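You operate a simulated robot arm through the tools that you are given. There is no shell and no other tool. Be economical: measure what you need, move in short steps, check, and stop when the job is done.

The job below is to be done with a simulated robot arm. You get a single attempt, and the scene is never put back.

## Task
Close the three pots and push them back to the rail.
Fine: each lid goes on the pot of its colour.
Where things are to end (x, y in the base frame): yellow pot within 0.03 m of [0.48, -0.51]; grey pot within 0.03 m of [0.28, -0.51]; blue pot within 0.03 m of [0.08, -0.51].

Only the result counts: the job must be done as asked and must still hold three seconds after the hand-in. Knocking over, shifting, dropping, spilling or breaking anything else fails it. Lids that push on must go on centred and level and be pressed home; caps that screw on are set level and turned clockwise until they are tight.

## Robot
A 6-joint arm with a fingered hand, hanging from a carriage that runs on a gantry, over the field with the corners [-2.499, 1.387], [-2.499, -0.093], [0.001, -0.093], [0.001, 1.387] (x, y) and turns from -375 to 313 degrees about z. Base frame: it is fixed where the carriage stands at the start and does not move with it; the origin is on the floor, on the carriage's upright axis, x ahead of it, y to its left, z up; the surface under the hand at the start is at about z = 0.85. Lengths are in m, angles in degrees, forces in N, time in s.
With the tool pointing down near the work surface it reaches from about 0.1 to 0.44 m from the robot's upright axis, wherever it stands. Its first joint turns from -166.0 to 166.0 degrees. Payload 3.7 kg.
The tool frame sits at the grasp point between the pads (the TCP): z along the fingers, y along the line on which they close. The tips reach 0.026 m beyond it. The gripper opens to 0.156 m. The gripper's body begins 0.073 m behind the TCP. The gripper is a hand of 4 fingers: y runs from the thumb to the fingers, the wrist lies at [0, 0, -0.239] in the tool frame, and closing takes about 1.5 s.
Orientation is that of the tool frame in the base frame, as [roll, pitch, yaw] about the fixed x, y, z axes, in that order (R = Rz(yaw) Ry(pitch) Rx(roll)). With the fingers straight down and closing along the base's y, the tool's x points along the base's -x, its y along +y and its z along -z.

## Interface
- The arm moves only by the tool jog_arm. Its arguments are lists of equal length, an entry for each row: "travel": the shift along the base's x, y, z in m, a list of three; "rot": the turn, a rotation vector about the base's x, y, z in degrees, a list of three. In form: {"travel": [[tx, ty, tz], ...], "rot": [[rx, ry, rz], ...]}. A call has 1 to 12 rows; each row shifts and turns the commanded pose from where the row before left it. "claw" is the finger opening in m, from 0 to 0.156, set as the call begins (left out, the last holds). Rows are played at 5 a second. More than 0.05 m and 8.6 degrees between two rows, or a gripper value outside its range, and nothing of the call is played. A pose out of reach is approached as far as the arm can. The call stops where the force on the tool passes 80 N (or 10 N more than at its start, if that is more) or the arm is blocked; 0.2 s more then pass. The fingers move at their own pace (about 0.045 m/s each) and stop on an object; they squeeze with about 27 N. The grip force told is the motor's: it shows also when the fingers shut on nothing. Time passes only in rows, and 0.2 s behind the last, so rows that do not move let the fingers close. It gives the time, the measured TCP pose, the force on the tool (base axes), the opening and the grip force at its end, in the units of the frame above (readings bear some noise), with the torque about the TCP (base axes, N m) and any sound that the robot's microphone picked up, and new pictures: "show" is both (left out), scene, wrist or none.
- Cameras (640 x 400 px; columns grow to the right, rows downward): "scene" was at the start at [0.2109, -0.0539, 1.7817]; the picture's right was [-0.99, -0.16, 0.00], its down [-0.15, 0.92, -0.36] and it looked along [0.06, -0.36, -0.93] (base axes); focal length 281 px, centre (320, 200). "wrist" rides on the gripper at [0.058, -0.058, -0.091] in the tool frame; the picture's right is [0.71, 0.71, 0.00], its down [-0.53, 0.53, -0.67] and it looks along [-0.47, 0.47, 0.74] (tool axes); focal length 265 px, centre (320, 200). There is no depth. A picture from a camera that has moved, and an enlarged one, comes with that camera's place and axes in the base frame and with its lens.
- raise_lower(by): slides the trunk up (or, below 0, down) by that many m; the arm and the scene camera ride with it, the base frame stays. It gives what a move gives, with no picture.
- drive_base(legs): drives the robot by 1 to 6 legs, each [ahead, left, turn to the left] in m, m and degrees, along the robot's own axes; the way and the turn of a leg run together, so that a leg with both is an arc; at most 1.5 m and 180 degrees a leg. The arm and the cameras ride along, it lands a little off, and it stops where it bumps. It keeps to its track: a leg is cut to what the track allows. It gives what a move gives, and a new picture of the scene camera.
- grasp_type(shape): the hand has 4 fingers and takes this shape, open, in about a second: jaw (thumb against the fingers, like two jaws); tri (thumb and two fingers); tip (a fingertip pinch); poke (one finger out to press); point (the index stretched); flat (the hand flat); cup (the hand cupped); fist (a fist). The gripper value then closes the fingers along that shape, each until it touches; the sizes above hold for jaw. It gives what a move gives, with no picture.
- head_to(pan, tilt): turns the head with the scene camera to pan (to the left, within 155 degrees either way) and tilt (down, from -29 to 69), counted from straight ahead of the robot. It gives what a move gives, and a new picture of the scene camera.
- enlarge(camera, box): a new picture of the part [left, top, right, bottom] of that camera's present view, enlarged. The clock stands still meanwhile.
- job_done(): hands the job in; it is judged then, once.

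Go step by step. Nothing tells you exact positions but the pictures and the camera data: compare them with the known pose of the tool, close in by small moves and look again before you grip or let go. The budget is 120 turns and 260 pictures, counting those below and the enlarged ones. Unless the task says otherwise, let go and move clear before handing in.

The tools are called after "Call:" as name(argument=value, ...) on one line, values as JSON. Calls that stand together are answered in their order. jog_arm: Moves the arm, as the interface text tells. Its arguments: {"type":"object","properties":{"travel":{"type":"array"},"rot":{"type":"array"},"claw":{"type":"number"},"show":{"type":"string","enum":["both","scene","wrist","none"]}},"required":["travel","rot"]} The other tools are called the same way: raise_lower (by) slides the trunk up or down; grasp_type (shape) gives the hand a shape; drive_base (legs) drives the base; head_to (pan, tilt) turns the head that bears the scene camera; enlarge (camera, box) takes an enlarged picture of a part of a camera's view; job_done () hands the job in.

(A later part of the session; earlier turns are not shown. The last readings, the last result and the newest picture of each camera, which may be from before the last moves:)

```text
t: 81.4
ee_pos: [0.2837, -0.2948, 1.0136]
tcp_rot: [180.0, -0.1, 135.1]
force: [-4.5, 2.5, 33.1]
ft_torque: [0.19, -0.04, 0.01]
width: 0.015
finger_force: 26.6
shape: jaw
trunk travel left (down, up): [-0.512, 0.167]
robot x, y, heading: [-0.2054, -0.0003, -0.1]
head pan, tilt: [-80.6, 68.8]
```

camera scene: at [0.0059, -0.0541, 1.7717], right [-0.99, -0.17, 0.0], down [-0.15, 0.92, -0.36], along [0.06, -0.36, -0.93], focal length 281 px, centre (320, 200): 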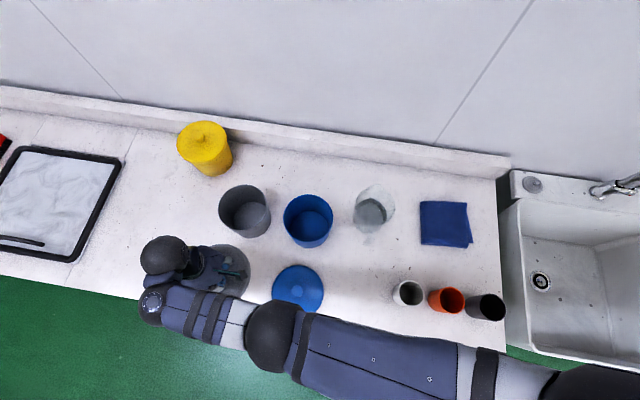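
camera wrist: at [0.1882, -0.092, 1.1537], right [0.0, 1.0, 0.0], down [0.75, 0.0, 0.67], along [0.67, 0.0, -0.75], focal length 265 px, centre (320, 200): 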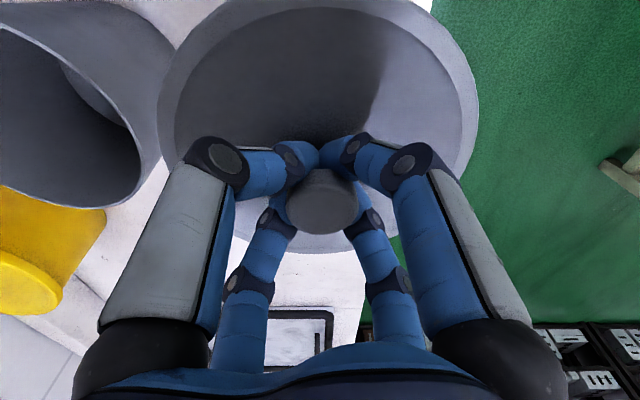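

Balanced contact (33 N, ~6 mm arm), same level as yellow. Pressing on for the snap.

Call:
jog_arm(travel=[[0, 0, -0.001], [0, 0, -0.001], [0, 0, 0]], rot=[[0, 0, 0], [0, 0, 0], [0, 0, 0]], show="none")

Call:
jog_arm(travel=[[0, 0, -0.001], [0, 0, 0]], rot=[[0, 0, 0], [0, 0, 0]], show="none")

```text
t: 82.2
ee_pos: [0.2851, -0.295, 1.0119]
tcp_rot: [179.8, 0.2, 135.1]
force: [-11.3, 5.9, 50.3]
ft_torque: [0.29, 0.04, 0.01]
width: 0.0158
finger_force: 26.9
shape: jaw
trunk travel left (down, up): [-0.512, 0.167]
robot x, y, heading: [-0.2001, 0.0007, 0.1]
head pan, tilt: [-80.6, 68.8]
```

```text
t: 82.8
ee_pos: [0.286, -0.2964, 1.0128]
tcp_rot: [179.9, 0.3, 135.1]
force: [-12.6, 6.5, 54.9]
ft_torque: [0.32, 0.11, 0.03]
width: 0.016
finger_force: 27.0
shape: jaw
trunk travel left (down, up): [-0.512, 0.167]
robot x, y, heading: [-0.2059, -0.0011, -0.1]
head pan, tilt: [-80.6, 68.8]
```

Lateral load is building from arm flex; relieving it (-x, +y) and pressing further.

Call:
jog_arm(travel=[[-0.003, 0.0015, 0], [0, 0, -0.001], [0, 0, 0]], rot=[[0, 0, 0], [0, 0, 0], [0, 0, 0]], show="none")

Call:
jog_arm(travel=[[-0.001, 0, -0.001], [0, 0, -0.001], [0, 0, 0]], rot=[[0, 0, 0], [0, 0, 0], [0, 0, 0]], show="wrist")

```text
t: 83.6
ee_pos: [0.2858, -0.2968, 1.0131]
tcp_rot: [-180.0, 0.4, 135.1]
force: [4.6, -3.3, 36.7]
ft_torque: [0.14, -0.27, 0.18]
width: 0.0163
finger_force: 27.2
shape: jaw
trunk travel left (down, up): [-0.512, 0.167]
robot x, y, heading: [-0.2074, 0.0016, 0.1]
head pan, tilt: [-80.6, 68.8]
```

```text
t: 84.4
ee_pos: [0.2859, -0.2962, 1.0126]
tcp_rot: [179.8, 0.6, 135.1]
force: [1.5, 2.7, 53.7]
ft_torque: [0.28, -0.12, 0.08]
width: 0.0163
finger_force: 26.8
shape: jaw
trunk travel left (down, up): [-0.512, 0.167]
robot x, y, heading: [-0.2053, 0.0004, -0.2]
head pan, tilt: [-80.6, 68.8]
camera wrist: at [0.2017, -0.2948, 1.1039], right [0.0, 1.0, -0.01], down [0.74, 0.01, 0.68], along [0.68, 0.0, -0.74], focal length 265 px, centre (320, 200)
```

wrist: 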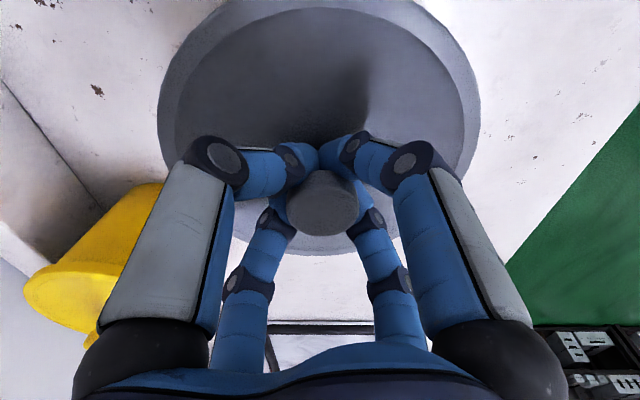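

Call:
jog_arm(travel=[[0, 0, -0.001], [-0.0005, 0, -0.001], [0, 0, 0]], rot=[[0, 0, 0], [0, 0, 0], [0, 0, 0]], show="none")

Call:
jog_arm(travel=[[-0.0005, 0, -0.001], [0, 0, 0], [0, 0, 0]], rot=[[0, 0, 0], [0, 0, 0], [0, 0, 0]], show="none")

```text
t: 85.2
ee_pos: [0.2841, -0.2961, 1.0123]
tcp_rot: [179.7, 0.8, 135.1]
force: [-7.2, 8.2, 69.5]
ft_torque: [0.35, 0.13, -0.01]
width: 0.0167
finger_force: 27.0
shape: jaw
trunk travel left (down, up): [-0.512, 0.167]
robot x, y, heading: [-0.205, -0.0016, -0.3]
head pan, tilt: [-80.6, 68.8]
```

```text
t: 86.0
ee_pos: [0.2855, -0.296, 1.0122]
tcp_rot: [179.7, 0.9, 135.1]
force: [-10.2, 9.7, 76.6]
ft_torque: [0.39, 0.2, -0.04]
width: 0.0173
finger_force: 26.9
shape: jaw
trunk travel left (down, up): [-0.512, 0.167]
robot x, y, heading: [-0.205, 0.002, 0.1]
head pan, tilt: [-80.6, 68.8]
```

No snap at 77 N while gripping; with yellow it snapped after the grip was released. I'll release, rise above the knob, close the fingers and press on the knob's top.

Call:
jog_arm(travel=[[0, 0, 0.003], [0.001, 0, 0.003], [0, 0, 0]], rot=[[0, 0, 0], [0, 0, 0], [0, 0, 0]], show="none")

Call:
jog_arm(travel=[[0, 0, 0], [0, 0, 0], [0, 0, 0], [0, 0, 0], [0, 0, 0], [0, 0, 0.02], [0, 0, 0.025], [0, 0, 0.015], [0, 0, 0]], rot=[[0, 0, 0], [0, 0, 0], [0, 0, 0], [0, 0, 0], [0, 0, 0], [0, 0, 0], [0, 0, 0], [0, 0, 0], [0, 0, 0]], claw=0.08, show="wrist")

```text
t: 86.8
ee_pos: [0.2845, -0.296, 1.0125]
tcp_rot: [179.9, 0.4, 135.1]
force: [7.9, -4.5, 30.2]
ft_torque: [0.07, -0.55, 0.03]
width: 0.0167
finger_force: 27.4
shape: jaw
trunk travel left (down, up): [-0.512, 0.167]
robot x, y, heading: [-0.2058, -0.0069, 0.2]
head pan, tilt: [-80.6, 68.8]
```

```text
t: 88.8
ee_pos: [0.2766, -0.2925, 1.0673]
tcp_rot: [180.0, -0.3, 135.1]
force: [0.6, 0.4, 1.0]
ft_torque: [-0.02, 0.02, 0.0]
width: 0.0796
finger_force: 0.1
shape: jaw
trunk travel left (down, up): [-0.512, 0.167]
robot x, y, heading: [-0.2096, -0.0013, -0.2]
head pan, tilt: [-80.6, 68.8]
camera wrist: at [0.1945, -0.2916, 1.1606], right [0.0, 1.0, 0.0], down [0.75, 0.0, 0.67], along [0.67, 0.0, -0.75], focal length 265 px, centre (320, 200)
```

wrist: 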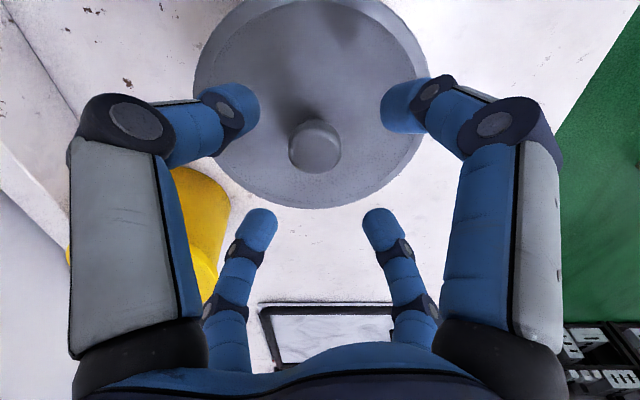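

The knob is right below. Closing the fingers and pressing on its top.

Call:
jog_arm(travel=[[0.002, -0.002, 0], [0, 0, 0], [0, 0, 0], [0, 0, 0], [0, 0, 0], [0, 0, 0]], rot=[[0, 0, 0], [0, 0, 0], [0, 0, 0], [0, 0, 0], [0, 0, 0], [0, 0, 0]], claw=0.0, show="wrist")

Call:
jog_arm(travel=[[0, 0, -0.008], [0, 0, -0.006], [0, 0, 0]], rot=[[0, 0, 0], [0, 0, 0], [0, 0, 0]], show="wrist")

```text
t: 90.2
ee_pos: [0.2791, -0.2952, 1.0686]
tcp_rot: [-180.0, -0.2, 135.0]
force: [-0.2, 0.7, 0.6]
ft_torque: [0.01, 0.01, 0.01]
width: 0.0
finger_force: 26.7
shape: jaw
trunk travel left (down, up): [-0.512, 0.167]
robot x, y, heading: [-0.206, -0.0035, 0.1]
head pan, tilt: [-80.6, 68.8]
camera wrist: at [0.1968, -0.2939, 1.1605], right [0.0, 1.0, 0.0], down [0.75, 0.0, 0.67], along [0.67, 0.0, -0.75], focal length 265 px, centre (320, 200)
```

wrist: 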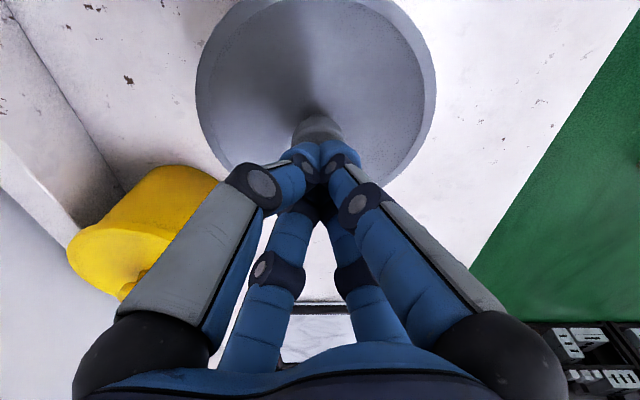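

```text
t: 91.0
ee_pos: [0.2792, -0.2932, 1.0542]
tcp_rot: [180.0, -0.2, 135.1]
force: [0.2, -0.6, -0.3]
ft_torque: [0.01, 0.0, -0.06]
width: 0.0001
finger_force: 26.5
shape: jaw
trunk travel left (down, up): [-0.512, 0.167]
robot x, y, heading: [-0.2121, -0.0033, 0.1]
head pan, tilt: [-80.6, 68.8]
camera wrist: at [0.1971, -0.2933, 1.1462], right [0.0, 1.0, 0.0], down [0.75, 0.0, 0.67], along [0.67, 0.0, -0.75], focal length 265 px, centre (320, 200)
```

wrist: 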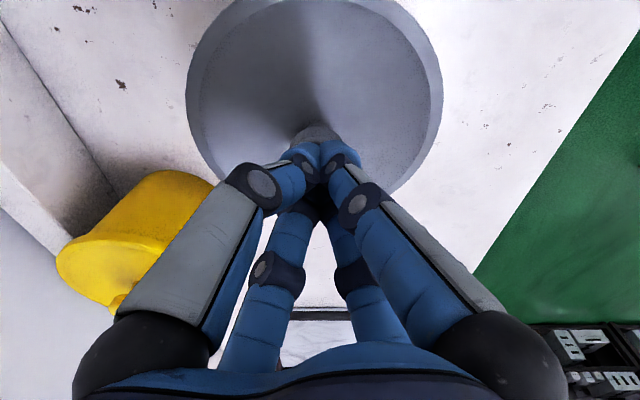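

Call:
jog_arm(travel=[[0, 0, -0.005], [0, 0, -0.003], [0, 0, 0]], rot=[[0, 0, 0], [0, 0, 0], [0, 0, 0]], show="none")

Call:
jog_arm(travel=[[0, 0, -0.002], [0, 0, 0]], rot=[[0, 0, 0], [0, 0, 0]], show="none")

Call:
jog_arm(travel=[[0, 0, -0.002], [0, 0, 0]], rot=[[0, 0, 0], [0, 0, 0]], show="none")

```text
t: 91.8
ee_pos: [0.2818, -0.2953, 1.0515]
tcp_rot: [-179.9, 0.1, 135.1]
force: [-16.6, 11.5, 61.4]
ft_torque: [0.51, 1.15, -0.12]
width: 0.0
finger_force: 26.9
shape: jaw
trunk travel left (down, up): [-0.512, 0.167]
robot x, y, heading: [-0.2077, -0.005, 0.1]
head pan, tilt: [-80.6, 68.8]
```

```text
t: 92.3
ee_pos: [0.2842, -0.296, 1.053]
tcp_rot: [179.9, 0.4, 135.2]
force: [-4.1, 3.6, 19.9]
ft_torque: [0.13, 0.35, 0.0]
width: 0.0
finger_force: 26.3
shape: jaw
trunk travel left (down, up): [-0.512, 0.167]
robot x, y, heading: [-0.2046, -0.0014, -0.1]
head pan, tilt: [-80.6, 68.8]
stopped in row 2: the force on the tool passed its limit at 82 N (the readings are from after the stop); the commanded pose is now the measured one
```

```text
t: 92.9
ee_pos: [0.2839, -0.2959, 1.0513]
tcp_rot: [179.9, 0.3, 135.1]
force: [-10.8, 7.9, 48.9]
ft_torque: [0.38, 0.83, -0.11]
width: 0.0001
finger_force: 27.5
shape: jaw
trunk travel left (down, up): [-0.512, 0.167]
robot x, y, heading: [-0.2077, -0.0011, -0.0]
head pan, tilt: [-80.6, 68.8]
```

Still no snap at 80 N, so it's likely not quite centred. Lifting off and looking unobstructed.

Call:
jog_arm(travel=[[0, 0, 0.03], [0, 0, 0.03], [0, 0.045, 0], [0, 0.045, 0], [0, 0.045, 0], [0, 0.045, 0], [0, 0.02, 0]], rot=[[0, 0, 0], [0, 0, 0], [0, 0, 0], [0, 0, 0], [0, 0, 0], [0, 0, 0], [0, 0, 0]], show="none")

Call:
enlarge(camera="scene", box=[190, 160, 286, 220])

Call:
enlarge(camera="scene", box=[150, 80, 350, 280])

```text
t: 94.5
ee_pos: [0.3132, -0.1038, 1.0859]
tcp_rot: [179.9, 0.1, 135.1]
force: [-0.2, -0.4, 0.6]
ft_torque: [0.0, 0.0, 0.0]
width: 0.0002
finger_force: 27.0
shape: jaw
out of reach, approached as far as the arm can: row 4, 5, 6
trunk travel left (down, up): [-0.512, 0.167]
robot x, y, heading: [-0.2079, 0.0011, 0.2]
head pan, tilt: [-80.6, 68.8]
```

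```text
6.67 times, centred on (238, 190) of scene
camera zoom: at [0.0058, -0.054, 1.6617], right [-0.99, -0.17, 0.0], down [-0.15, 0.92, -0.36], along [0.06, -0.36, -0.93], focal length 1873 px, centre (867, 267)
```

zoom: 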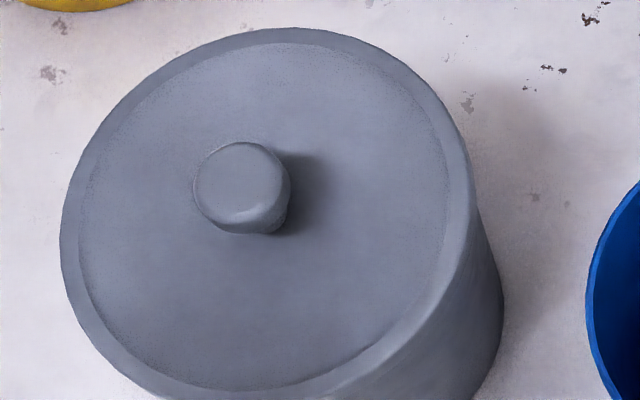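

```text
2.00 times, centred on (250, 180) of scene
camera zoom: at [0.0058, -0.054, 1.6617], right [-0.99, -0.17, 0.0], down [-0.15, 0.92, -0.36], along [0.06, -0.36, -0.93], focal length 562 px, centre (460, 240)
```

zoom: 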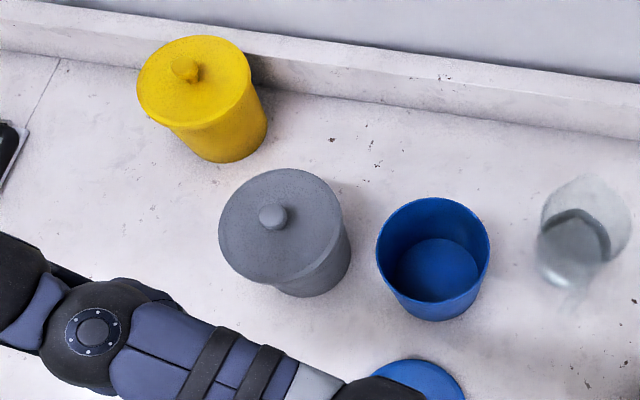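

I can't judge seating from above. I'll back the carriage off 0.5 m and look at the seams from a flatter angle.

Call:
drive_base(legs=[[0, 0.5, 0]])

Call:
raise_lower(by=-0.2)

Call:
head_to(pan=-70, tilt=30)

```text
t: 97.4
ee_pos: [0.313, 0.3951, 1.0853]
tcp_rot: [180.0, 0.0, 135.1]
force: [-0.3, 0.0, -0.2]
ft_torque: [-0.02, 0.01, 0.01]
width: 0.0
finger_force: 27.0
shape: jaw
trunk travel left (down, up): [-0.512, 0.167]
robot x, y, heading: [-0.208, 0.4952, 0.1]
head pan, tilt: [-80.6, 68.8]
camera scene: at [0.0045, 0.4468, 1.6617], right [-0.99, -0.17, 0.0], down [-0.16, 0.92, -0.36], along [0.06, -0.36, -0.93], focal length 281 px, centre (320, 200)
```

scene: 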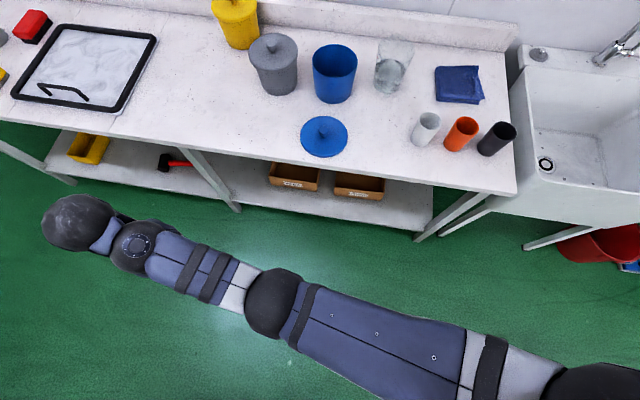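

```text
t: 99.6
ee_pos: [0.3127, 0.3954, 0.8853]
tcp_rot: [-179.9, 0.1, 135.2]
force: [0.1, 0.0, 0.2]
ft_torque: [0.0, 0.0, -0.01]
width: 0.0002
finger_force: 26.9
shape: jaw
trunk travel left (down, up): [-0.312, 0.367]
robot x, y, heading: [-0.2074, 0.4982, 0.3]
head pan, tilt: [-80.6, 68.8]
```

```text
t: 100.7
ee_pos: [0.3132, 0.3965, 0.886]
tcp_rot: [-180.0, 0.1, 135.2]
force: [-0.1, 0.1, 0.2]
ft_torque: [-0.04, 0.03, -0.01]
width: 0.0
finger_force: 27.2
shape: jaw
trunk travel left (down, up): [-0.312, 0.367]
robot x, y, heading: [-0.2048, 0.5021, 0.1]
head pan, tilt: [-70.0, 30.0]
camera scene: at [0.0264, 0.417, 1.5131], right [-0.94, -0.34, 0.0], down [-0.17, 0.47, -0.87], along [0.3, -0.81, -0.5], focal length 281 px, centre (320, 200)
```

scene: 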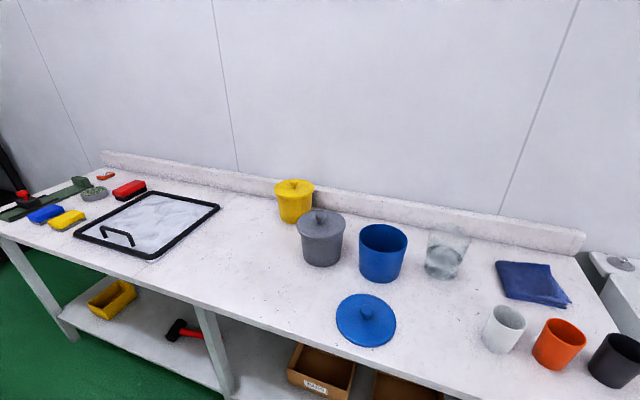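

Call:
enlarge(camera="scene", box=[262, 170, 358, 270])

Call:
enlarge(camera="scene", box=[350, 210, 414, 290])

```text
4.00 times, centred on (310, 220) of scene
camera zoom: at [0.0264, 0.417, 1.5131], right [-0.94, -0.34, 0.0], down [-0.17, 0.47, -0.87], along [0.3, -0.81, -0.5], focal length 1124 px, centre (360, 120)
```

zoom: 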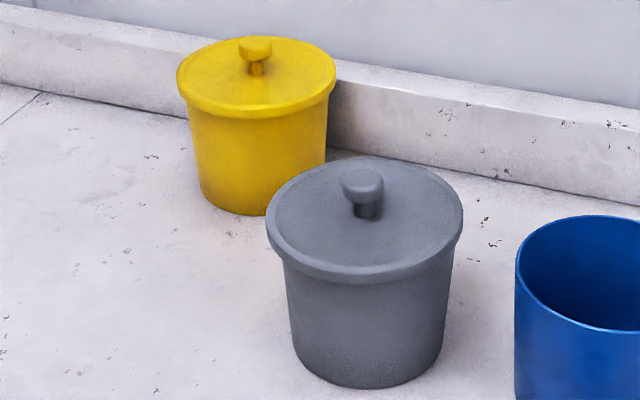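

```text
5.00 times, centred on (382, 250) of scene
camera zoom: at [0.0264, 0.417, 1.5131], right [-0.94, -0.34, 0.0], down [-0.17, 0.47, -0.87], along [0.3, -0.81, -0.5], focal length 1404 px, centre (10, -50)
```

zoom: 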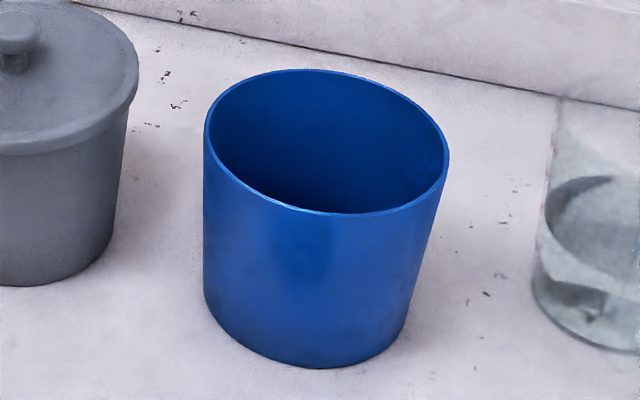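

Call:
enlarge(camera="scene", box=[292, 202, 352, 240])

Call:
enlarge(camera="scene", box=[266, 172, 322, 207])

```text
10.53 times, centred on (322, 221) of scene
camera zoom: at [0.0264, 0.417, 1.5131], right [-0.94, -0.34, 0.0], down [-0.17, 0.47, -0.87], along [0.3, -0.81, -0.5], focal length 2957 px, centre (299, -21)
```

zoom: 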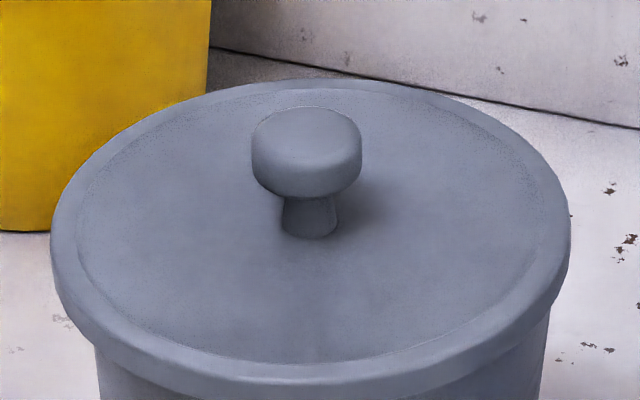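

```text
11.43 times, centred on (294, 190) of scene
camera zoom: at [0.0264, 0.417, 1.5131], right [-0.94, -0.34, 0.0], down [-0.17, 0.47, -0.87], along [0.3, -0.81, -0.5], focal length 3210 px, centre (617, 320)
```

zoom: 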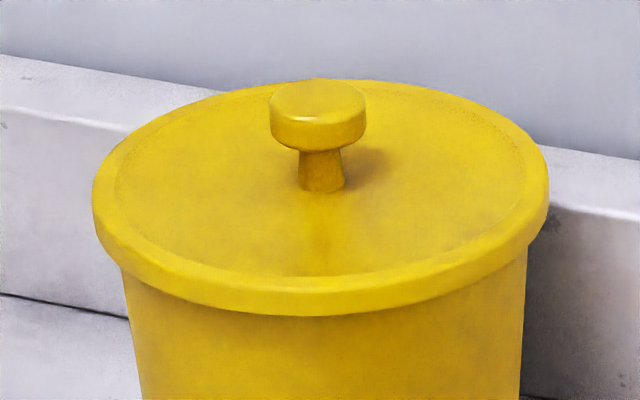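

From here yellow is well seated, but the grey lid sits ~4 mm too far toward +x (arm flex dragged it while pressing). I'll return, regrip, shift it back and press while compensating the flex.

Call:
raise_lower(by=0.2)

Call:
head_to(pan=-80.6, tilt=68.8)

Call:
drive_base(legs=[[0, -0.5, 0]])

```text
t: 102.8
ee_pos: [0.3121, 0.3954, 1.0852]
tcp_rot: [-179.9, 0.2, 135.3]
force: [0.2, -0.4, -0.6]
ft_torque: [-0.01, -0.01, 0.02]
width: 0.0
finger_force: 26.6
shape: jaw
trunk travel left (down, up): [-0.512, 0.167]
robot x, y, heading: [-0.2043, 0.5006, 0.3]
head pan, tilt: [-70.0, 30.0]
```

```text
t: 103.9
ee_pos: [0.3129, 0.3963, 1.0853]
tcp_rot: [-179.9, 0.2, 135.2]
force: [0.7, -0.3, -0.1]
ft_torque: [-0.01, -0.01, 0.04]
width: 0.0
finger_force: 27.7
shape: jaw
trunk travel left (down, up): [-0.512, 0.167]
robot x, y, heading: [-0.2072, 0.5, 0.3]
head pan, tilt: [-80.6, 68.8]
camera scene: at [0.0045, 0.4467, 1.6617], right [-0.99, -0.17, 0.0], down [-0.16, 0.92, -0.36], along [0.06, -0.36, -0.93], focal length 281 px, centre (320, 200)
```

scene: 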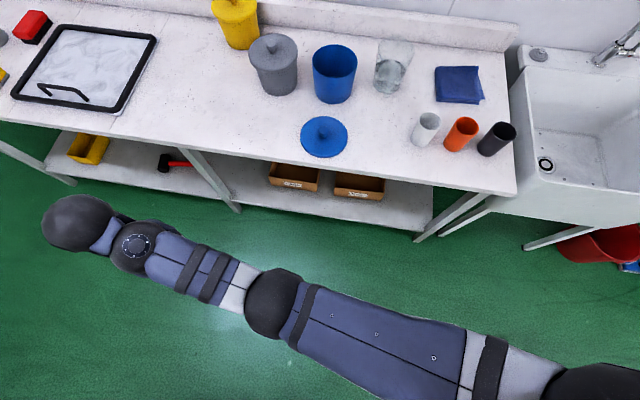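

```text
t: 106.8
ee_pos: [0.3157, -0.0982, 1.0854]
tcp_rot: [-179.9, 0.1, 135.4]
force: [0.6, 0.6, 0.6]
ft_torque: [-0.01, -0.03, 0.01]
width: 0.0
finger_force: 27.1
shape: jaw
trunk travel left (down, up): [-0.512, 0.167]
robot x, y, heading: [-0.2032, 0.0046, 0.4]
head pan, tilt: [-80.6, 68.8]
camera scene: at [0.0066, -0.0477, 1.6617], right [-0.99, -0.17, 0.0], down [-0.16, 0.92, -0.36], along [0.06, -0.36, -0.93], focal length 281 px, centre (320, 200)
```

scene: 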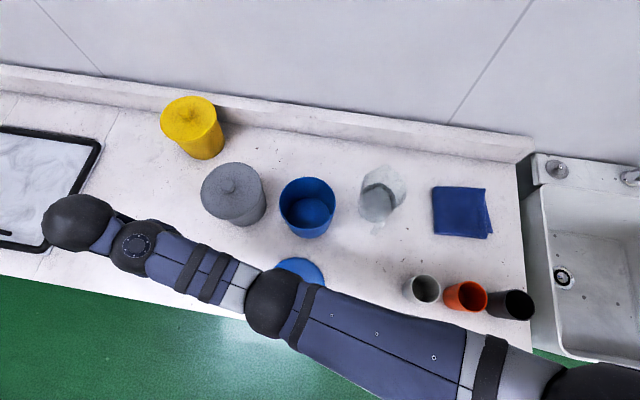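

Call:
jog_arm(travel=[[-0.007, -0.045, 0], [-0.007, -0.045, 0], [-0.007, -0.045, 0], [-0.007, -0.04, 0], [-0.0077, -0.022, 0], [0, 0, -0.012], [0, 0, 0]], rot=[[0, 0, 0], [0, 0, 0], [0, 0, 0], [0, 0, 0], [0, 0, 0], [0, 0, 0], [0, 0, 0]], claw=0.08, show="wrist")

```text
t: 108.4
ee_pos: [0.2786, -0.2948, 1.0734]
tcp_rot: [179.9, 0.1, 135.3]
force: [0.0, -0.7, 0.3]
ft_torque: [0.0, -0.04, -0.01]
width: 0.0796
finger_force: 0.0
shape: jaw
trunk travel left (down, up): [-0.512, 0.167]
robot x, y, heading: [-0.2038, 0.0054, 0.2]
head pan, tilt: [-80.6, 68.8]
camera wrist: at [0.1956, -0.2949, 1.1653], right [-0.01, 1.0, 0.0], down [0.74, 0.0, 0.67], along [0.67, 0.0, -0.74], focal length 265 px, centre (320, 200)
```

wrist: 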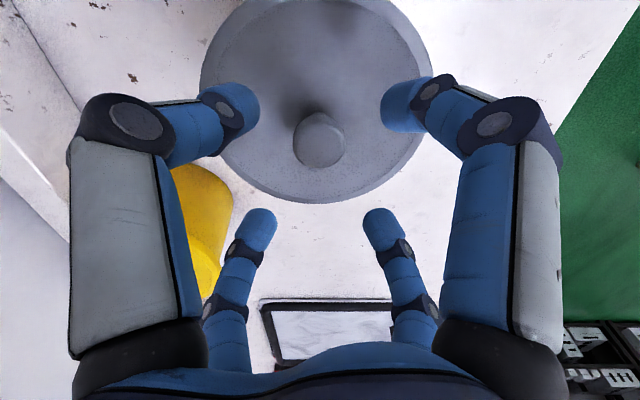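

Call:
jog_arm(travel=[[-0.0015, 0, -0.02], [0, 0, -0.02], [0, 0, -0.012], [0, 0, -0.004], [0, 0, 0]], rot=[[0, 0, 0], [0, 0, 0], [0, 0, 0], [0, 0, 0], [0, 0, 0]], show="wrist")

```text
t: 109.6
ee_pos: [0.2775, -0.2951, 1.0176]
tcp_rot: [-180.0, 0.0, 135.3]
force: [-0.4, 0.5, 0.6]
ft_torque: [0.0, 0.03, 0.0]
width: 0.0796
finger_force: 0.1
shape: jaw
trunk travel left (down, up): [-0.512, 0.167]
robot x, y, heading: [-0.2032, 0.0072, 0.3]
head pan, tilt: [-80.6, 68.8]
camera wrist: at [0.195, -0.2948, 1.1096], right [-0.01, 1.0, 0.0], down [0.74, 0.0, 0.67], along [0.67, 0.0, -0.74], focal length 265 px, centre (320, 200)
```

wrist: 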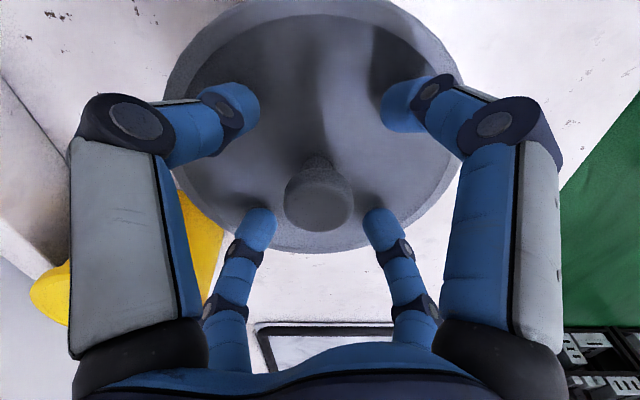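

Aligned at (0.2775, -0.295). Gripping, then lifting slightly and shifting -x.

Call:
jog_arm(travel=[[0, 0, -0.002], [0, 0, 0], [0, 0, 0], [0, 0, 0], [0, 0, 0], [0, 0, 0], [0, 0, 0]], rot=[[0, 0, 0], [0, 0, 0], [0, 0, 0], [0, 0, 0], [0, 0, 0], [0, 0, 0], [0, 0, 0]], claw=0.0, show="none")

Call:
jog_arm(travel=[[0, 0, 0.004], [0, 0, 0.004], [0, 0, 0]], rot=[[0, 0, 0], [0, 0, 0], [0, 0, 0]], show="none")

Call:
jog_arm(travel=[[-0.0036, -0.0013, 0], [0, 0, -0.004], [0, 0, -0.002], [0, 0, 0]], rot=[[0, 0, 0], [0, 0, 0], [0, 0, 0], [0, 0, 0]], show="none")

```text
t: 111.2
ee_pos: [0.2786, -0.2961, 1.0173]
tcp_rot: [179.9, 0.2, 135.2]
force: [-2.3, 2.4, 15.1]
ft_torque: [-0.41, -0.37, -0.05]
width: 0.0182
finger_force: 27.6
shape: jaw
trunk travel left (down, up): [-0.512, 0.167]
robot x, y, heading: [-0.2051, 0.0052, 0.2]
head pan, tilt: [-80.6, 68.8]
heard: snap
```

```text
t: 112.0
ee_pos: [0.2766, -0.2946, 1.0236]
tcp_rot: [-179.9, 0.0, 135.2]
force: [-1.0, 0.7, -0.5]
ft_torque: [0.05, 0.01, 0.02]
width: 0.0176
finger_force: 26.7
shape: jaw
trunk travel left (down, up): [-0.512, 0.167]
robot x, y, heading: [-0.2079, 0.0048, 0.4]
head pan, tilt: [-80.6, 68.8]
heard: snap
```

```text
t: 113.0
ee_pos: [0.2754, -0.2976, 1.0198]
tcp_rot: [179.9, 0.2, 135.3]
force: [-3.1, -0.8, 16.3]
ft_torque: [-0.05, -0.64, -0.03]
width: 0.0176
finger_force: 27.0
shape: jaw
trunk travel left (down, up): [-0.512, 0.167]
robot x, y, heading: [-0.2046, 0.0015, 0.5]
head pan, tilt: [-80.6, 68.8]
```

It snapped as the fingers closed, then unsnapped when I lifted. So the original spot was right: moving back there and pressing.

Call:
jog_arm(travel=[[0, 0, 0.003], [0.0036, 0.0013, 0], [0, 0, 0]], rot=[[0, 0, 0], [0, 0, 0], [0, 0, 0]], show="none")

Call:
jog_arm(travel=[[0, 0, -0.003], [0, 0, -0.002], [0, 0, 0]], rot=[[0, 0, 0], [0, 0, 0], [0, 0, 0]], show="none")

Call:
jog_arm(travel=[[-0.0008, 0.0004, -0.001], [0, 0, 0]], rot=[[0, 0, 0], [0, 0, 0]], show="none")

```text
t: 113.8
ee_pos: [0.2784, -0.2952, 1.0193]
tcp_rot: [-180.0, 0.0, 135.4]
force: [0.6, 0.8, 0.3]
ft_torque: [0.01, 0.01, 0.0]
width: 0.0174
finger_force: 27.2
shape: jaw
trunk travel left (down, up): [-0.512, 0.167]
robot x, y, heading: [-0.2066, 0.006, 0.1]
head pan, tilt: [-80.6, 68.8]
```

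```text
t: 114.6
ee_pos: [0.2792, -0.2956, 1.0179]
tcp_rot: [179.9, 0.2, 135.3]
force: [-5.6, 4.0, 24.0]
ft_torque: [-0.53, -0.28, -0.1]
width: 0.0173
finger_force: 27.3
shape: jaw
trunk travel left (down, up): [-0.512, 0.167]
robot x, y, heading: [-0.2046, 0.0052, 0.5]
head pan, tilt: [-80.6, 68.8]
```

```text
t: 115.2
ee_pos: [0.2791, -0.2962, 1.0175]
tcp_rot: [179.8, 0.3, 135.3]
force: [-8.8, 7.5, 40.8]
ft_torque: [-0.63, -0.39, -0.13]
width: 0.0172
finger_force: 26.8
shape: jaw
trunk travel left (down, up): [-0.512, 0.167]
robot x, y, heading: [-0.2025, 0.0049, 0.2]
head pan, tilt: [-80.6, 68.8]
```

Call:
jog_arm(travel=[[-0.001, 0.0006, -0.001], [-0.001, 0.0006, -0.001], [0, 0, 0]], rot=[[0, 0, 0], [0, 0, 0], [0, 0, 0]], show="none")

Call:
jog_arm(travel=[[-0.001, 0.0006, -0.001], [0, 0, 0]], rot=[[0, 0, 0], [0, 0, 0]], show="wrist")

```text
t: 116.0
ee_pos: [0.2805, -0.2951, 1.0175]
tcp_rot: [179.9, 0.5, 135.3]
force: [-8.9, 5.9, 50.4]
ft_torque: [-0.59, -0.27, -0.11]
width: 0.0173
finger_force: 27.3
shape: jaw
trunk travel left (down, up): [-0.512, 0.167]
robot x, y, heading: [-0.2057, 0.0039, 0.4]
head pan, tilt: [-80.6, 68.8]
```

```text
t: 116.6
ee_pos: [0.278, -0.2965, 1.0161]
tcp_rot: [179.7, 0.7, 135.3]
force: [-9.3, 5.9, 55.3]
ft_torque: [-0.45, -0.11, -0.08]
width: 0.0173
finger_force: 27.1
shape: jaw
trunk travel left (down, up): [-0.512, 0.167]
robot x, y, heading: [-0.2067, 0.0036, 0.4]
head pan, tilt: [-80.6, 68.8]
camera wrist: at [0.1957, -0.295, 1.1087], right [-0.01, 1.0, -0.01], down [0.74, 0.01, 0.68], along [0.68, 0.0, -0.74], focal length 265 px, centre (320, 200)
```

wrist: 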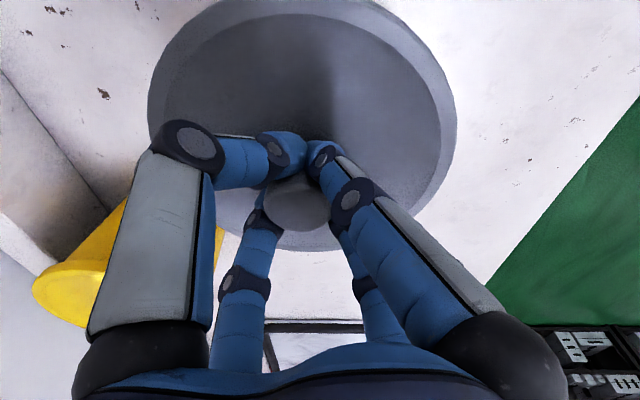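

The knob sits off to one side in the grip. I'll ease off, release, and take another side look.

Call:
jog_arm(travel=[[0.001, 0, 0.003], [0, 0, 0]], rot=[[0, 0, 0], [0, 0, 0]], show="none")

Call:
jog_arm(travel=[[0, 0, 0], [0, 0, 0], [0, 0, 0], [0, 0, 0], [0, 0, 0], [0, 0, 0.015], [0, 0, 0.03], [0, 0, 0.02], [0, 0, 0]], rot=[[0, 0, 0], [0, 0, 0], [0, 0, 0], [0, 0, 0], [0, 0, 0], [0, 0, 0], [0, 0, 0], [0, 0, 0], [0, 0, 0]], claw=0.08, show="wrist")

Call:
jog_arm(travel=[[0, 0.045, 0], [0, 0.045, 0], [0, 0.045, 0], [0, 0.045, 0]], rot=[[0, 0, 0], [0, 0, 0], [0, 0, 0], [0, 0, 0]], show="none")

Call:
drive_base(legs=[[0, 0.5, 0]])

Call:
raise_lower(by=-0.2)

Call:
head_to(pan=-70, tilt=30)

Call:
enlarge(camera="scene", box=[282, 200, 362, 270])

```text
t: 117.2
ee_pos: [0.2787, -0.2967, 1.0176]
tcp_rot: [179.8, 0.6, 135.4]
force: [1.0, -1.1, 29.8]
ft_torque: [-0.88, -0.67, -0.05]
width: 0.0174
finger_force: 27.1
shape: jaw
trunk travel left (down, up): [-0.512, 0.167]
robot x, y, heading: [-0.2017, 0.0054, 0.3]
head pan, tilt: [-80.6, 68.8]
```

```text
t: 119.2
ee_pos: [0.276, -0.292, 1.0796]
tcp_rot: [180.0, 0.1, 135.3]
force: [0.0, -0.7, 0.0]
ft_torque: [-0.01, -0.03, 0.02]
width: 0.0795
finger_force: 0.1
shape: jaw
trunk travel left (down, up): [-0.512, 0.167]
robot x, y, heading: [-0.2067, 0.0001, 0.4]
head pan, tilt: [-80.6, 68.8]
heard: snap
camera wrist: at [0.1945, -0.2916, 1.1712], right [-0.01, 1.0, 0.0], down [0.74, 0.0, 0.67], along [0.67, 0.0, -0.74], focal length 265 px, centre (320, 200)
```

wrist: 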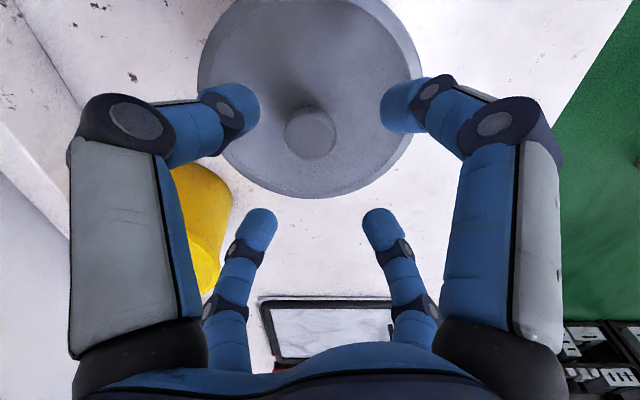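

```text
t: 120.2
ee_pos: [0.2921, -0.1183, 1.0632]
tcp_rot: [-180.0, 0.1, 135.2]
force: [-0.2, 0.6, 0.1]
ft_torque: [-0.02, 0.04, 0.04]
width: 0.0795
finger_force: 0.0
shape: jaw
out of reach, approached as far as the arm can: row 3, 4
trunk travel left (down, up): [-0.512, 0.167]
robot x, y, heading: [-0.2009, 0.007, 0.2]
head pan, tilt: [-80.6, 68.8]
```

```text
t: 123.1
ee_pos: [0.2906, 0.3725, 1.0641]
tcp_rot: [180.0, 0.1, 134.7]
force: [-0.4, 0.8, 0.2]
ft_torque: [0.01, 0.02, 0.03]
width: 0.0797
finger_force: 0.1
shape: jaw
trunk travel left (down, up): [-0.512, 0.167]
robot x, y, heading: [-0.2086, 0.5054, -0.1]
head pan, tilt: [-80.6, 68.8]
camera scene: at [0.0063, 0.4469, 1.6617], right [-0.99, -0.16, 0.0], down [-0.15, 0.92, -0.36], along [0.06, -0.36, -0.93], focal length 281 px, centre (320, 200)
```

scene: 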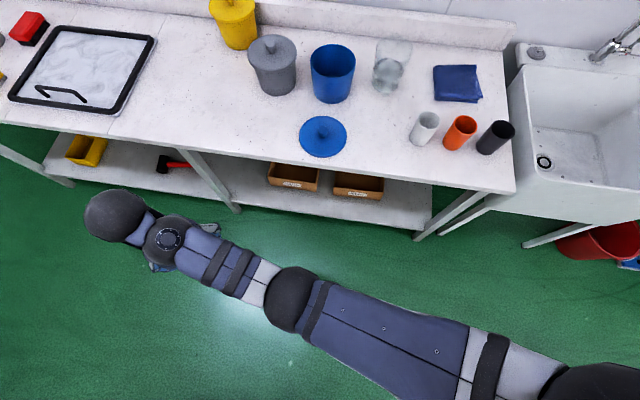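

```text
t: 125.3
ee_pos: [0.2915, 0.3721, 0.8629]
tcp_rot: [180.0, 0.0, 134.8]
force: [0.3, -0.3, -0.3]
ft_torque: [-0.04, 0.03, 0.02]
width: 0.0797
finger_force: 0.0
shape: jaw
trunk travel left (down, up): [-0.312, 0.367]
robot x, y, heading: [-0.2043, 0.5029, -0.7]
head pan, tilt: [-80.6, 68.8]
```

```text
t: 126.3
ee_pos: [0.2905, 0.3728, 0.864]
tcp_rot: [-180.0, 0.1, 134.6]
force: [0.3, 0.0, -0.3]
ft_torque: [0.02, -0.01, -0.01]
width: 0.0793
finger_force: 0.0
shape: jaw
trunk travel left (down, up): [-0.312, 0.367]
robot x, y, heading: [-0.203, 0.5047, -0.4]
head pan, tilt: [-70.0, 30.0]
camera scene: at [0.0279, 0.417, 1.5131], right [-0.94, -0.34, 0.0], down [-0.17, 0.47, -0.87], along [0.29, -0.82, -0.5], focal length 281 px, centre (320, 200)
```

scene: 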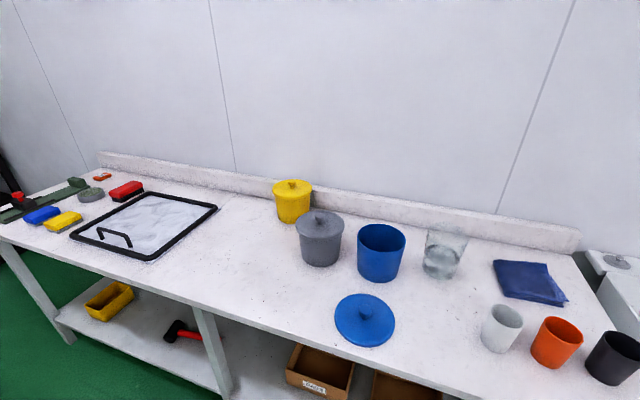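

```text
5.71 times, centred on (322, 235) of scene
camera zoom: at [0.0279, 0.417, 1.5131], right [-0.94, -0.34, 0.0], down [-0.17, 0.47, -0.87], along [0.29, -0.82, -0.5], focal length 1605 px, centre (309, 0)
```

zoom: 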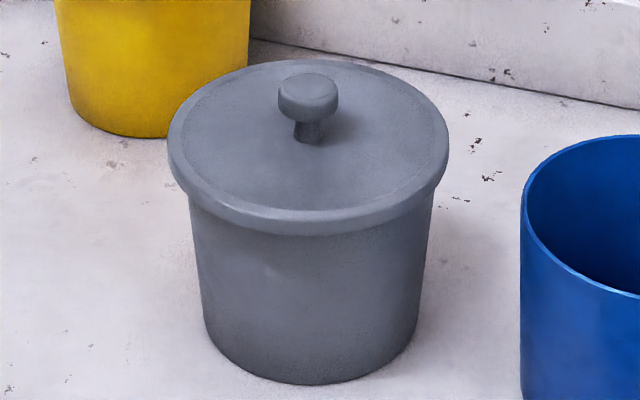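

The grey lid now overhangs evenly, like yellow's; the last snap came on release with the lid free to self-centre. Zooming both seams to confirm they match.

Call:
enlarge(camera="scene", box=[290, 205, 350, 243])

Call:
enlarge(camera="scene", box=[262, 172, 322, 228])

```text
10.53 times, centred on (320, 224) of scene
camera zoom: at [0.0279, 0.417, 1.5131], right [-0.94, -0.34, 0.0], down [-0.17, 0.47, -0.87], along [0.29, -0.82, -0.5], focal length 2957 px, centre (320, -53)
```

zoom: 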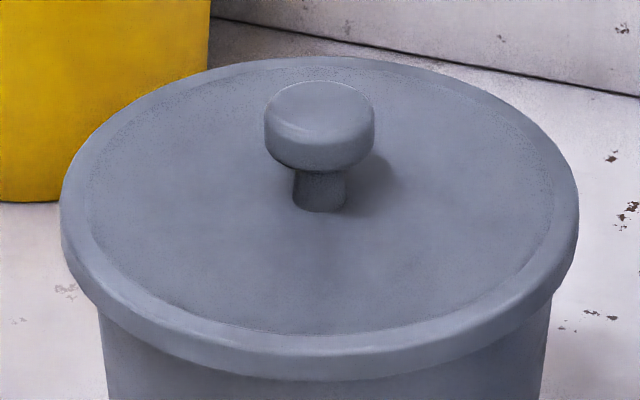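

```text
7.14 times, centred on (292, 200) of scene
camera zoom: at [0.0279, 0.417, 1.5131], right [-0.94, -0.34, 0.0], down [-0.17, 0.47, -0.87], along [0.29, -0.82, -0.5], focal length 2006 px, centre (520, 200)
```

zoom: 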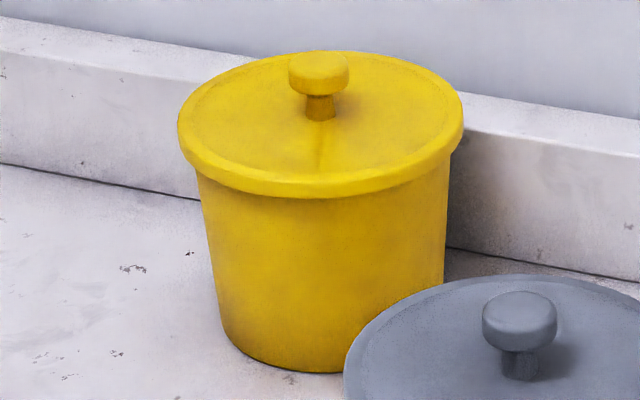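

The grey lid looks ~2° low on its +x side, so the -x side isn't fully home. I'll return and press on the -x side of the lid with closed fingers.

Call:
raise_lower(by=0.2)

Call:
drive_base(legs=[[0, -0.5, 0]])

Call:
jog_arm(travel=[[0, 0, 0], [0, 0, 0], [0, 0, 0], [0, 0, 0], [0, 0, 0]], rot=[[0, 0, 0], [0, 0, 0], [0, 0, 0], [0, 0, 0], [0, 0, 0]], claw=0.0, show="none")

```text
t: 128.5
ee_pos: [0.291, 0.3712, 1.0632]
tcp_rot: [-180.0, 0.2, 134.8]
force: [0.7, -0.1, 0.5]
ft_torque: [-0.01, 0.01, 0.0]
width: 0.0796
finger_force: 0.1
shape: jaw
trunk travel left (down, up): [-0.512, 0.167]
robot x, y, heading: [-0.2015, 0.5058, -0.6]
head pan, tilt: [-70.0, 30.0]
```

```text
t: 131.4
ee_pos: [0.2872, -0.1226, 1.0634]
tcp_rot: [-180.0, 0.1, 134.6]
force: [-0.3, 0.3, 0.2]
ft_torque: [-0.01, -0.01, 0.0]
width: 0.0793
finger_force: 0.1
shape: jaw
trunk travel left (down, up): [-0.512, 0.167]
robot x, y, heading: [-0.2092, 0.0051, -0.3]
head pan, tilt: [-70.0, 30.0]
camera scene: at [0.0245, -0.0785, 1.7132], right [-0.94, -0.34, 0.0], down [-0.17, 0.47, -0.87], along [0.29, -0.82, -0.5], focal length 281 px, centre (320, 200)
```

scene: 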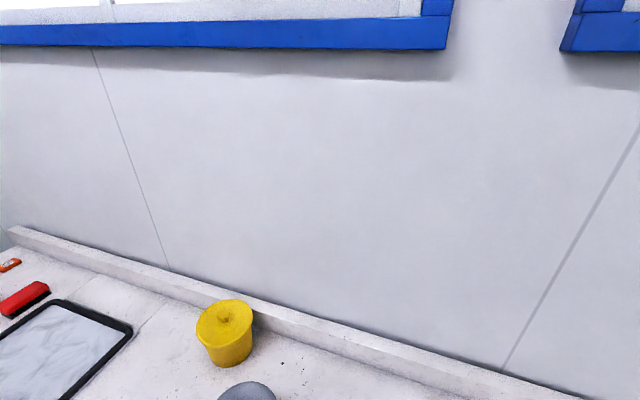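

```text
t: 132.6
ee_pos: [0.2872, -0.1237, 1.0635]
tcp_rot: [180.0, 0.1, 134.6]
force: [0.1, 0.3, -0.3]
ft_torque: [-0.01, 0.01, 0.03]
width: 0.0002
finger_force: 8.6
shape: jaw
trunk travel left (down, up): [-0.512, 0.167]
robot x, y, heading: [-0.2073, 0.0068, -0.6]
head pan, tilt: [-70.0, 30.0]
```

Call:
jog_arm(travel=[[0, -0.045, 0.005], [0, -0.045, 0], [0, -0.045, 0], [0, -0.045, 0], [-0.02, -0.01, 0], [-0.031, 0, 0], [0, 0, 0]], rot=[[0, 0, 0], [0, 0, 0], [0, 0, 0], [0, 0, 0], [0, 0, 0], [0, 0, 0], [0, 0, 0]], show="wrist")

```text
t: 134.2
ee_pos: [0.2347, -0.3155, 1.0683]
tcp_rot: [-179.9, 0.1, 134.6]
force: [-0.6, 0.4, 0.4]
ft_torque: [0.04, 0.03, 0.01]
width: 0.0
finger_force: 27.4
shape: jaw
trunk travel left (down, up): [-0.512, 0.167]
robot x, y, heading: [-0.2058, 0.0071, -0.3]
head pan, tilt: [-70.0, 30.0]
camera wrist: at [0.1521, -0.3128, 1.1611], right [0.01, 1.0, 0.0], down [0.74, 0.0, 0.67], along [0.67, -0.01, -0.74], focal length 265 px, centre (320, 200)
```

wrist: 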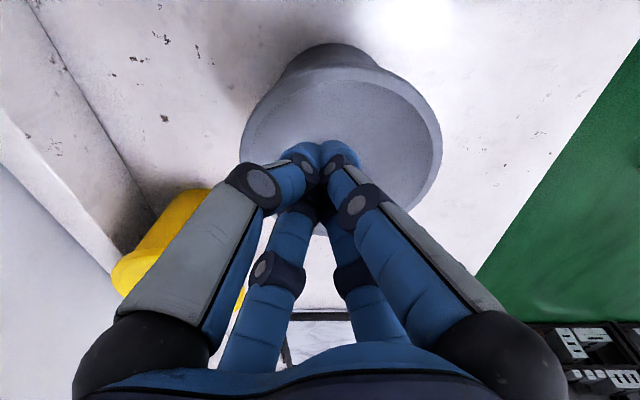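

Call:
jog_arm(travel=[[0, 0, -0.025], [0, 0, -0.015], [0, 0, -0.005], [0, 0, 0]], rot=[[0, 0, 0], [0, 0, 0], [0, 0, 0], [0, 0, 0]], show="none")

Call:
jog_arm(travel=[[0, 0, -0.003], [0, 0, 0]], rot=[[0, 0, 0], [0, 0, 0]], show="none")

Call:
jog_arm(travel=[[0, 0, -0.002], [0, 0, 0]], rot=[[0, 0, 0], [0, 0, 0]], show="none")

```text
t: 135.2
ee_pos: [0.2368, -0.3131, 1.023]
tcp_rot: [-180.0, 0.1, 134.6]
force: [-0.2, 0.1, -0.2]
ft_torque: [-0.01, 0.0, 0.01]
width: 0.0001
finger_force: 27.3
shape: jaw
trunk travel left (down, up): [-0.512, 0.167]
robot x, y, heading: [-0.2077, 0.0015, -0.5]
head pan, tilt: [-70.0, 30.0]
```

```text
t: 135.8
ee_pos: [0.237, -0.3135, 1.0211]
tcp_rot: [-180.0, 0.1, 134.6]
force: [0.2, -1.0, -0.1]
ft_torque: [0.02, 0.0, 0.0]
width: 0.0
finger_force: 26.9
shape: jaw
trunk travel left (down, up): [-0.512, 0.167]
robot x, y, heading: [-0.2072, 0.004, -0.3]
head pan, tilt: [-70.0, 30.0]
```

```text
t: 136.4
ee_pos: [0.2375, -0.3138, 1.0183]
tcp_rot: [179.9, 0.2, 134.5]
force: [-0.5, 0.1, 0.1]
ft_torque: [-0.01, 0.03, 0.03]
width: 0.0
finger_force: 27.3
shape: jaw
trunk travel left (down, up): [-0.512, 0.167]
robot x, y, heading: [-0.2089, 0.0074, -0.1]
head pan, tilt: [-70.0, 30.0]
```

Call:
jog_arm(travel=[[0, 0, -0.002], [0, 0, 0]], rot=[[0, 0, 0], [0, 0, 0]], show="none")

Call:
jog_arm(travel=[[0, 0, -0.002], [0, 0, 0]], rot=[[0, 0, 0], [0, 0, 0]], show="none")

Call:
jog_arm(travel=[[0, 0, -0.002], [0, 0, 0]], rot=[[0, 0, 0], [0, 0, 0]], show="none")

```text
t: 137.0
ee_pos: [0.2364, -0.3134, 1.0174]
tcp_rot: [180.0, 0.1, 134.6]
force: [-0.8, 1.7, 4.8]
ft_torque: [0.03, 0.01, 0.0]
width: 0.0
finger_force: 27.4
shape: jaw
trunk travel left (down, up): [-0.512, 0.167]
robot x, y, heading: [-0.2056, 0.0087, -0.5]
head pan, tilt: [-70.0, 30.0]
```

```text
t: 137.6
ee_pos: [0.2375, -0.3137, 1.0175]
tcp_rot: [179.8, 0.2, 134.6]
force: [-7.8, 6.5, 36.4]
ft_torque: [0.46, 0.4, -0.02]
width: 0.0002
finger_force: 26.5
shape: jaw
trunk travel left (down, up): [-0.512, 0.167]
robot x, y, heading: [-0.2063, 0.0058, -0.4]
head pan, tilt: [-70.0, 30.0]
```

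```text
t: 138.2
ee_pos: [0.2394, -0.314, 1.0175]
tcp_rot: [179.9, 0.3, 134.6]
force: [-15.2, 13.4, 63.1]
ft_torque: [0.98, 0.81, 0.05]
width: 0.0
finger_force: 26.9
shape: jaw
trunk travel left (down, up): [-0.512, 0.167]
robot x, y, heading: [-0.2087, 0.0072, -0.3]
head pan, tilt: [-70.0, 30.0]
```

Firm at 63 N with no snap. I'll probe the opposite side's height to determine the lid's tilt directly.

Call:
jog_arm(travel=[[0, 0, 0.03], [0, 0, 0.03], [0.038, 0.017, 0], [0.038, 0.017, 0], [0, 0, -0.03], [0, 0, -0.016], [0, 0, 0]], rot=[[0, 0, 0], [0, 0, 0], [0, 0, 0], [0, 0, 0], [0, 0, 0], [0, 0, 0], [0, 0, 0]], show="none")

Call:
jog_arm(travel=[[0, 0, -0.005], [0, 0, 0]], rot=[[0, 0, 0], [0, 0, 0]], show="none")

Call:
jog_arm(travel=[[0, 0, -0.003], [0, 0, 0]], rot=[[0, 0, 0], [0, 0, 0]], show="wrist")

```text
t: 139.8
ee_pos: [0.2991, -0.2765, 1.0287]
tcp_rot: [-179.9, 0.1, 134.6]
force: [-0.2, 0.2, 0.8]
ft_torque: [-0.02, -0.02, 0.0]
width: 0.0
finger_force: 27.2
shape: jaw
out of reach, approached as far as the arm can: row 5, 6
trunk travel left (down, up): [-0.512, 0.167]
robot x, y, heading: [-0.2071, 0.0068, -0.7]
head pan, tilt: [-70.0, 30.0]
```

```text
t: 140.4
ee_pos: [0.2995, -0.2758, 1.0236]
tcp_rot: [180.0, 0.1, 134.5]
force: [2.3, 1.9, 4.7]
ft_torque: [-0.07, 0.04, -0.01]
width: 0.0
finger_force: 27.1
shape: jaw
trunk travel left (down, up): [-0.512, 0.167]
robot x, y, heading: [-0.2086, 0.008, -0.3]
head pan, tilt: [-70.0, 30.0]
```

```text
t: 141.0
ee_pos: [0.2988, -0.2756, 1.0202]
tcp_rot: [-180.0, 0.1, 134.6]
force: [1.0, 1.1, 1.6]
ft_torque: [-0.02, 0.03, 0.01]
width: 0.0
finger_force: 26.9
shape: jaw
trunk travel left (down, up): [-0.512, 0.167]
robot x, y, heading: [-0.2098, 0.0026, -0.4]
head pan, tilt: [-70.0, 30.0]
camera wrist: at [0.2165, -0.2741, 1.1122], right [0.01, 1.0, 0.0], down [0.74, -0.01, 0.67], along [0.67, -0.01, -0.74], focal length 265 px, centre (320, 200)
```

wrist: 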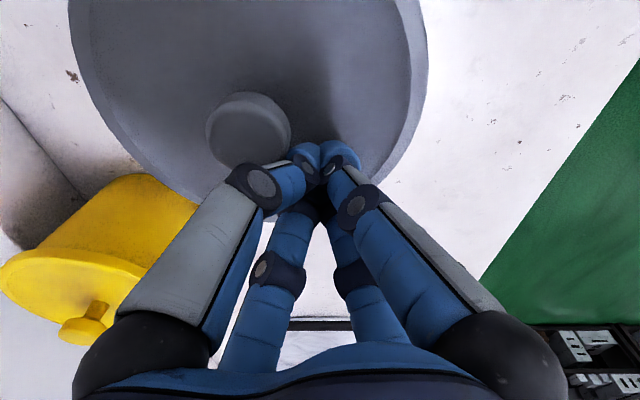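

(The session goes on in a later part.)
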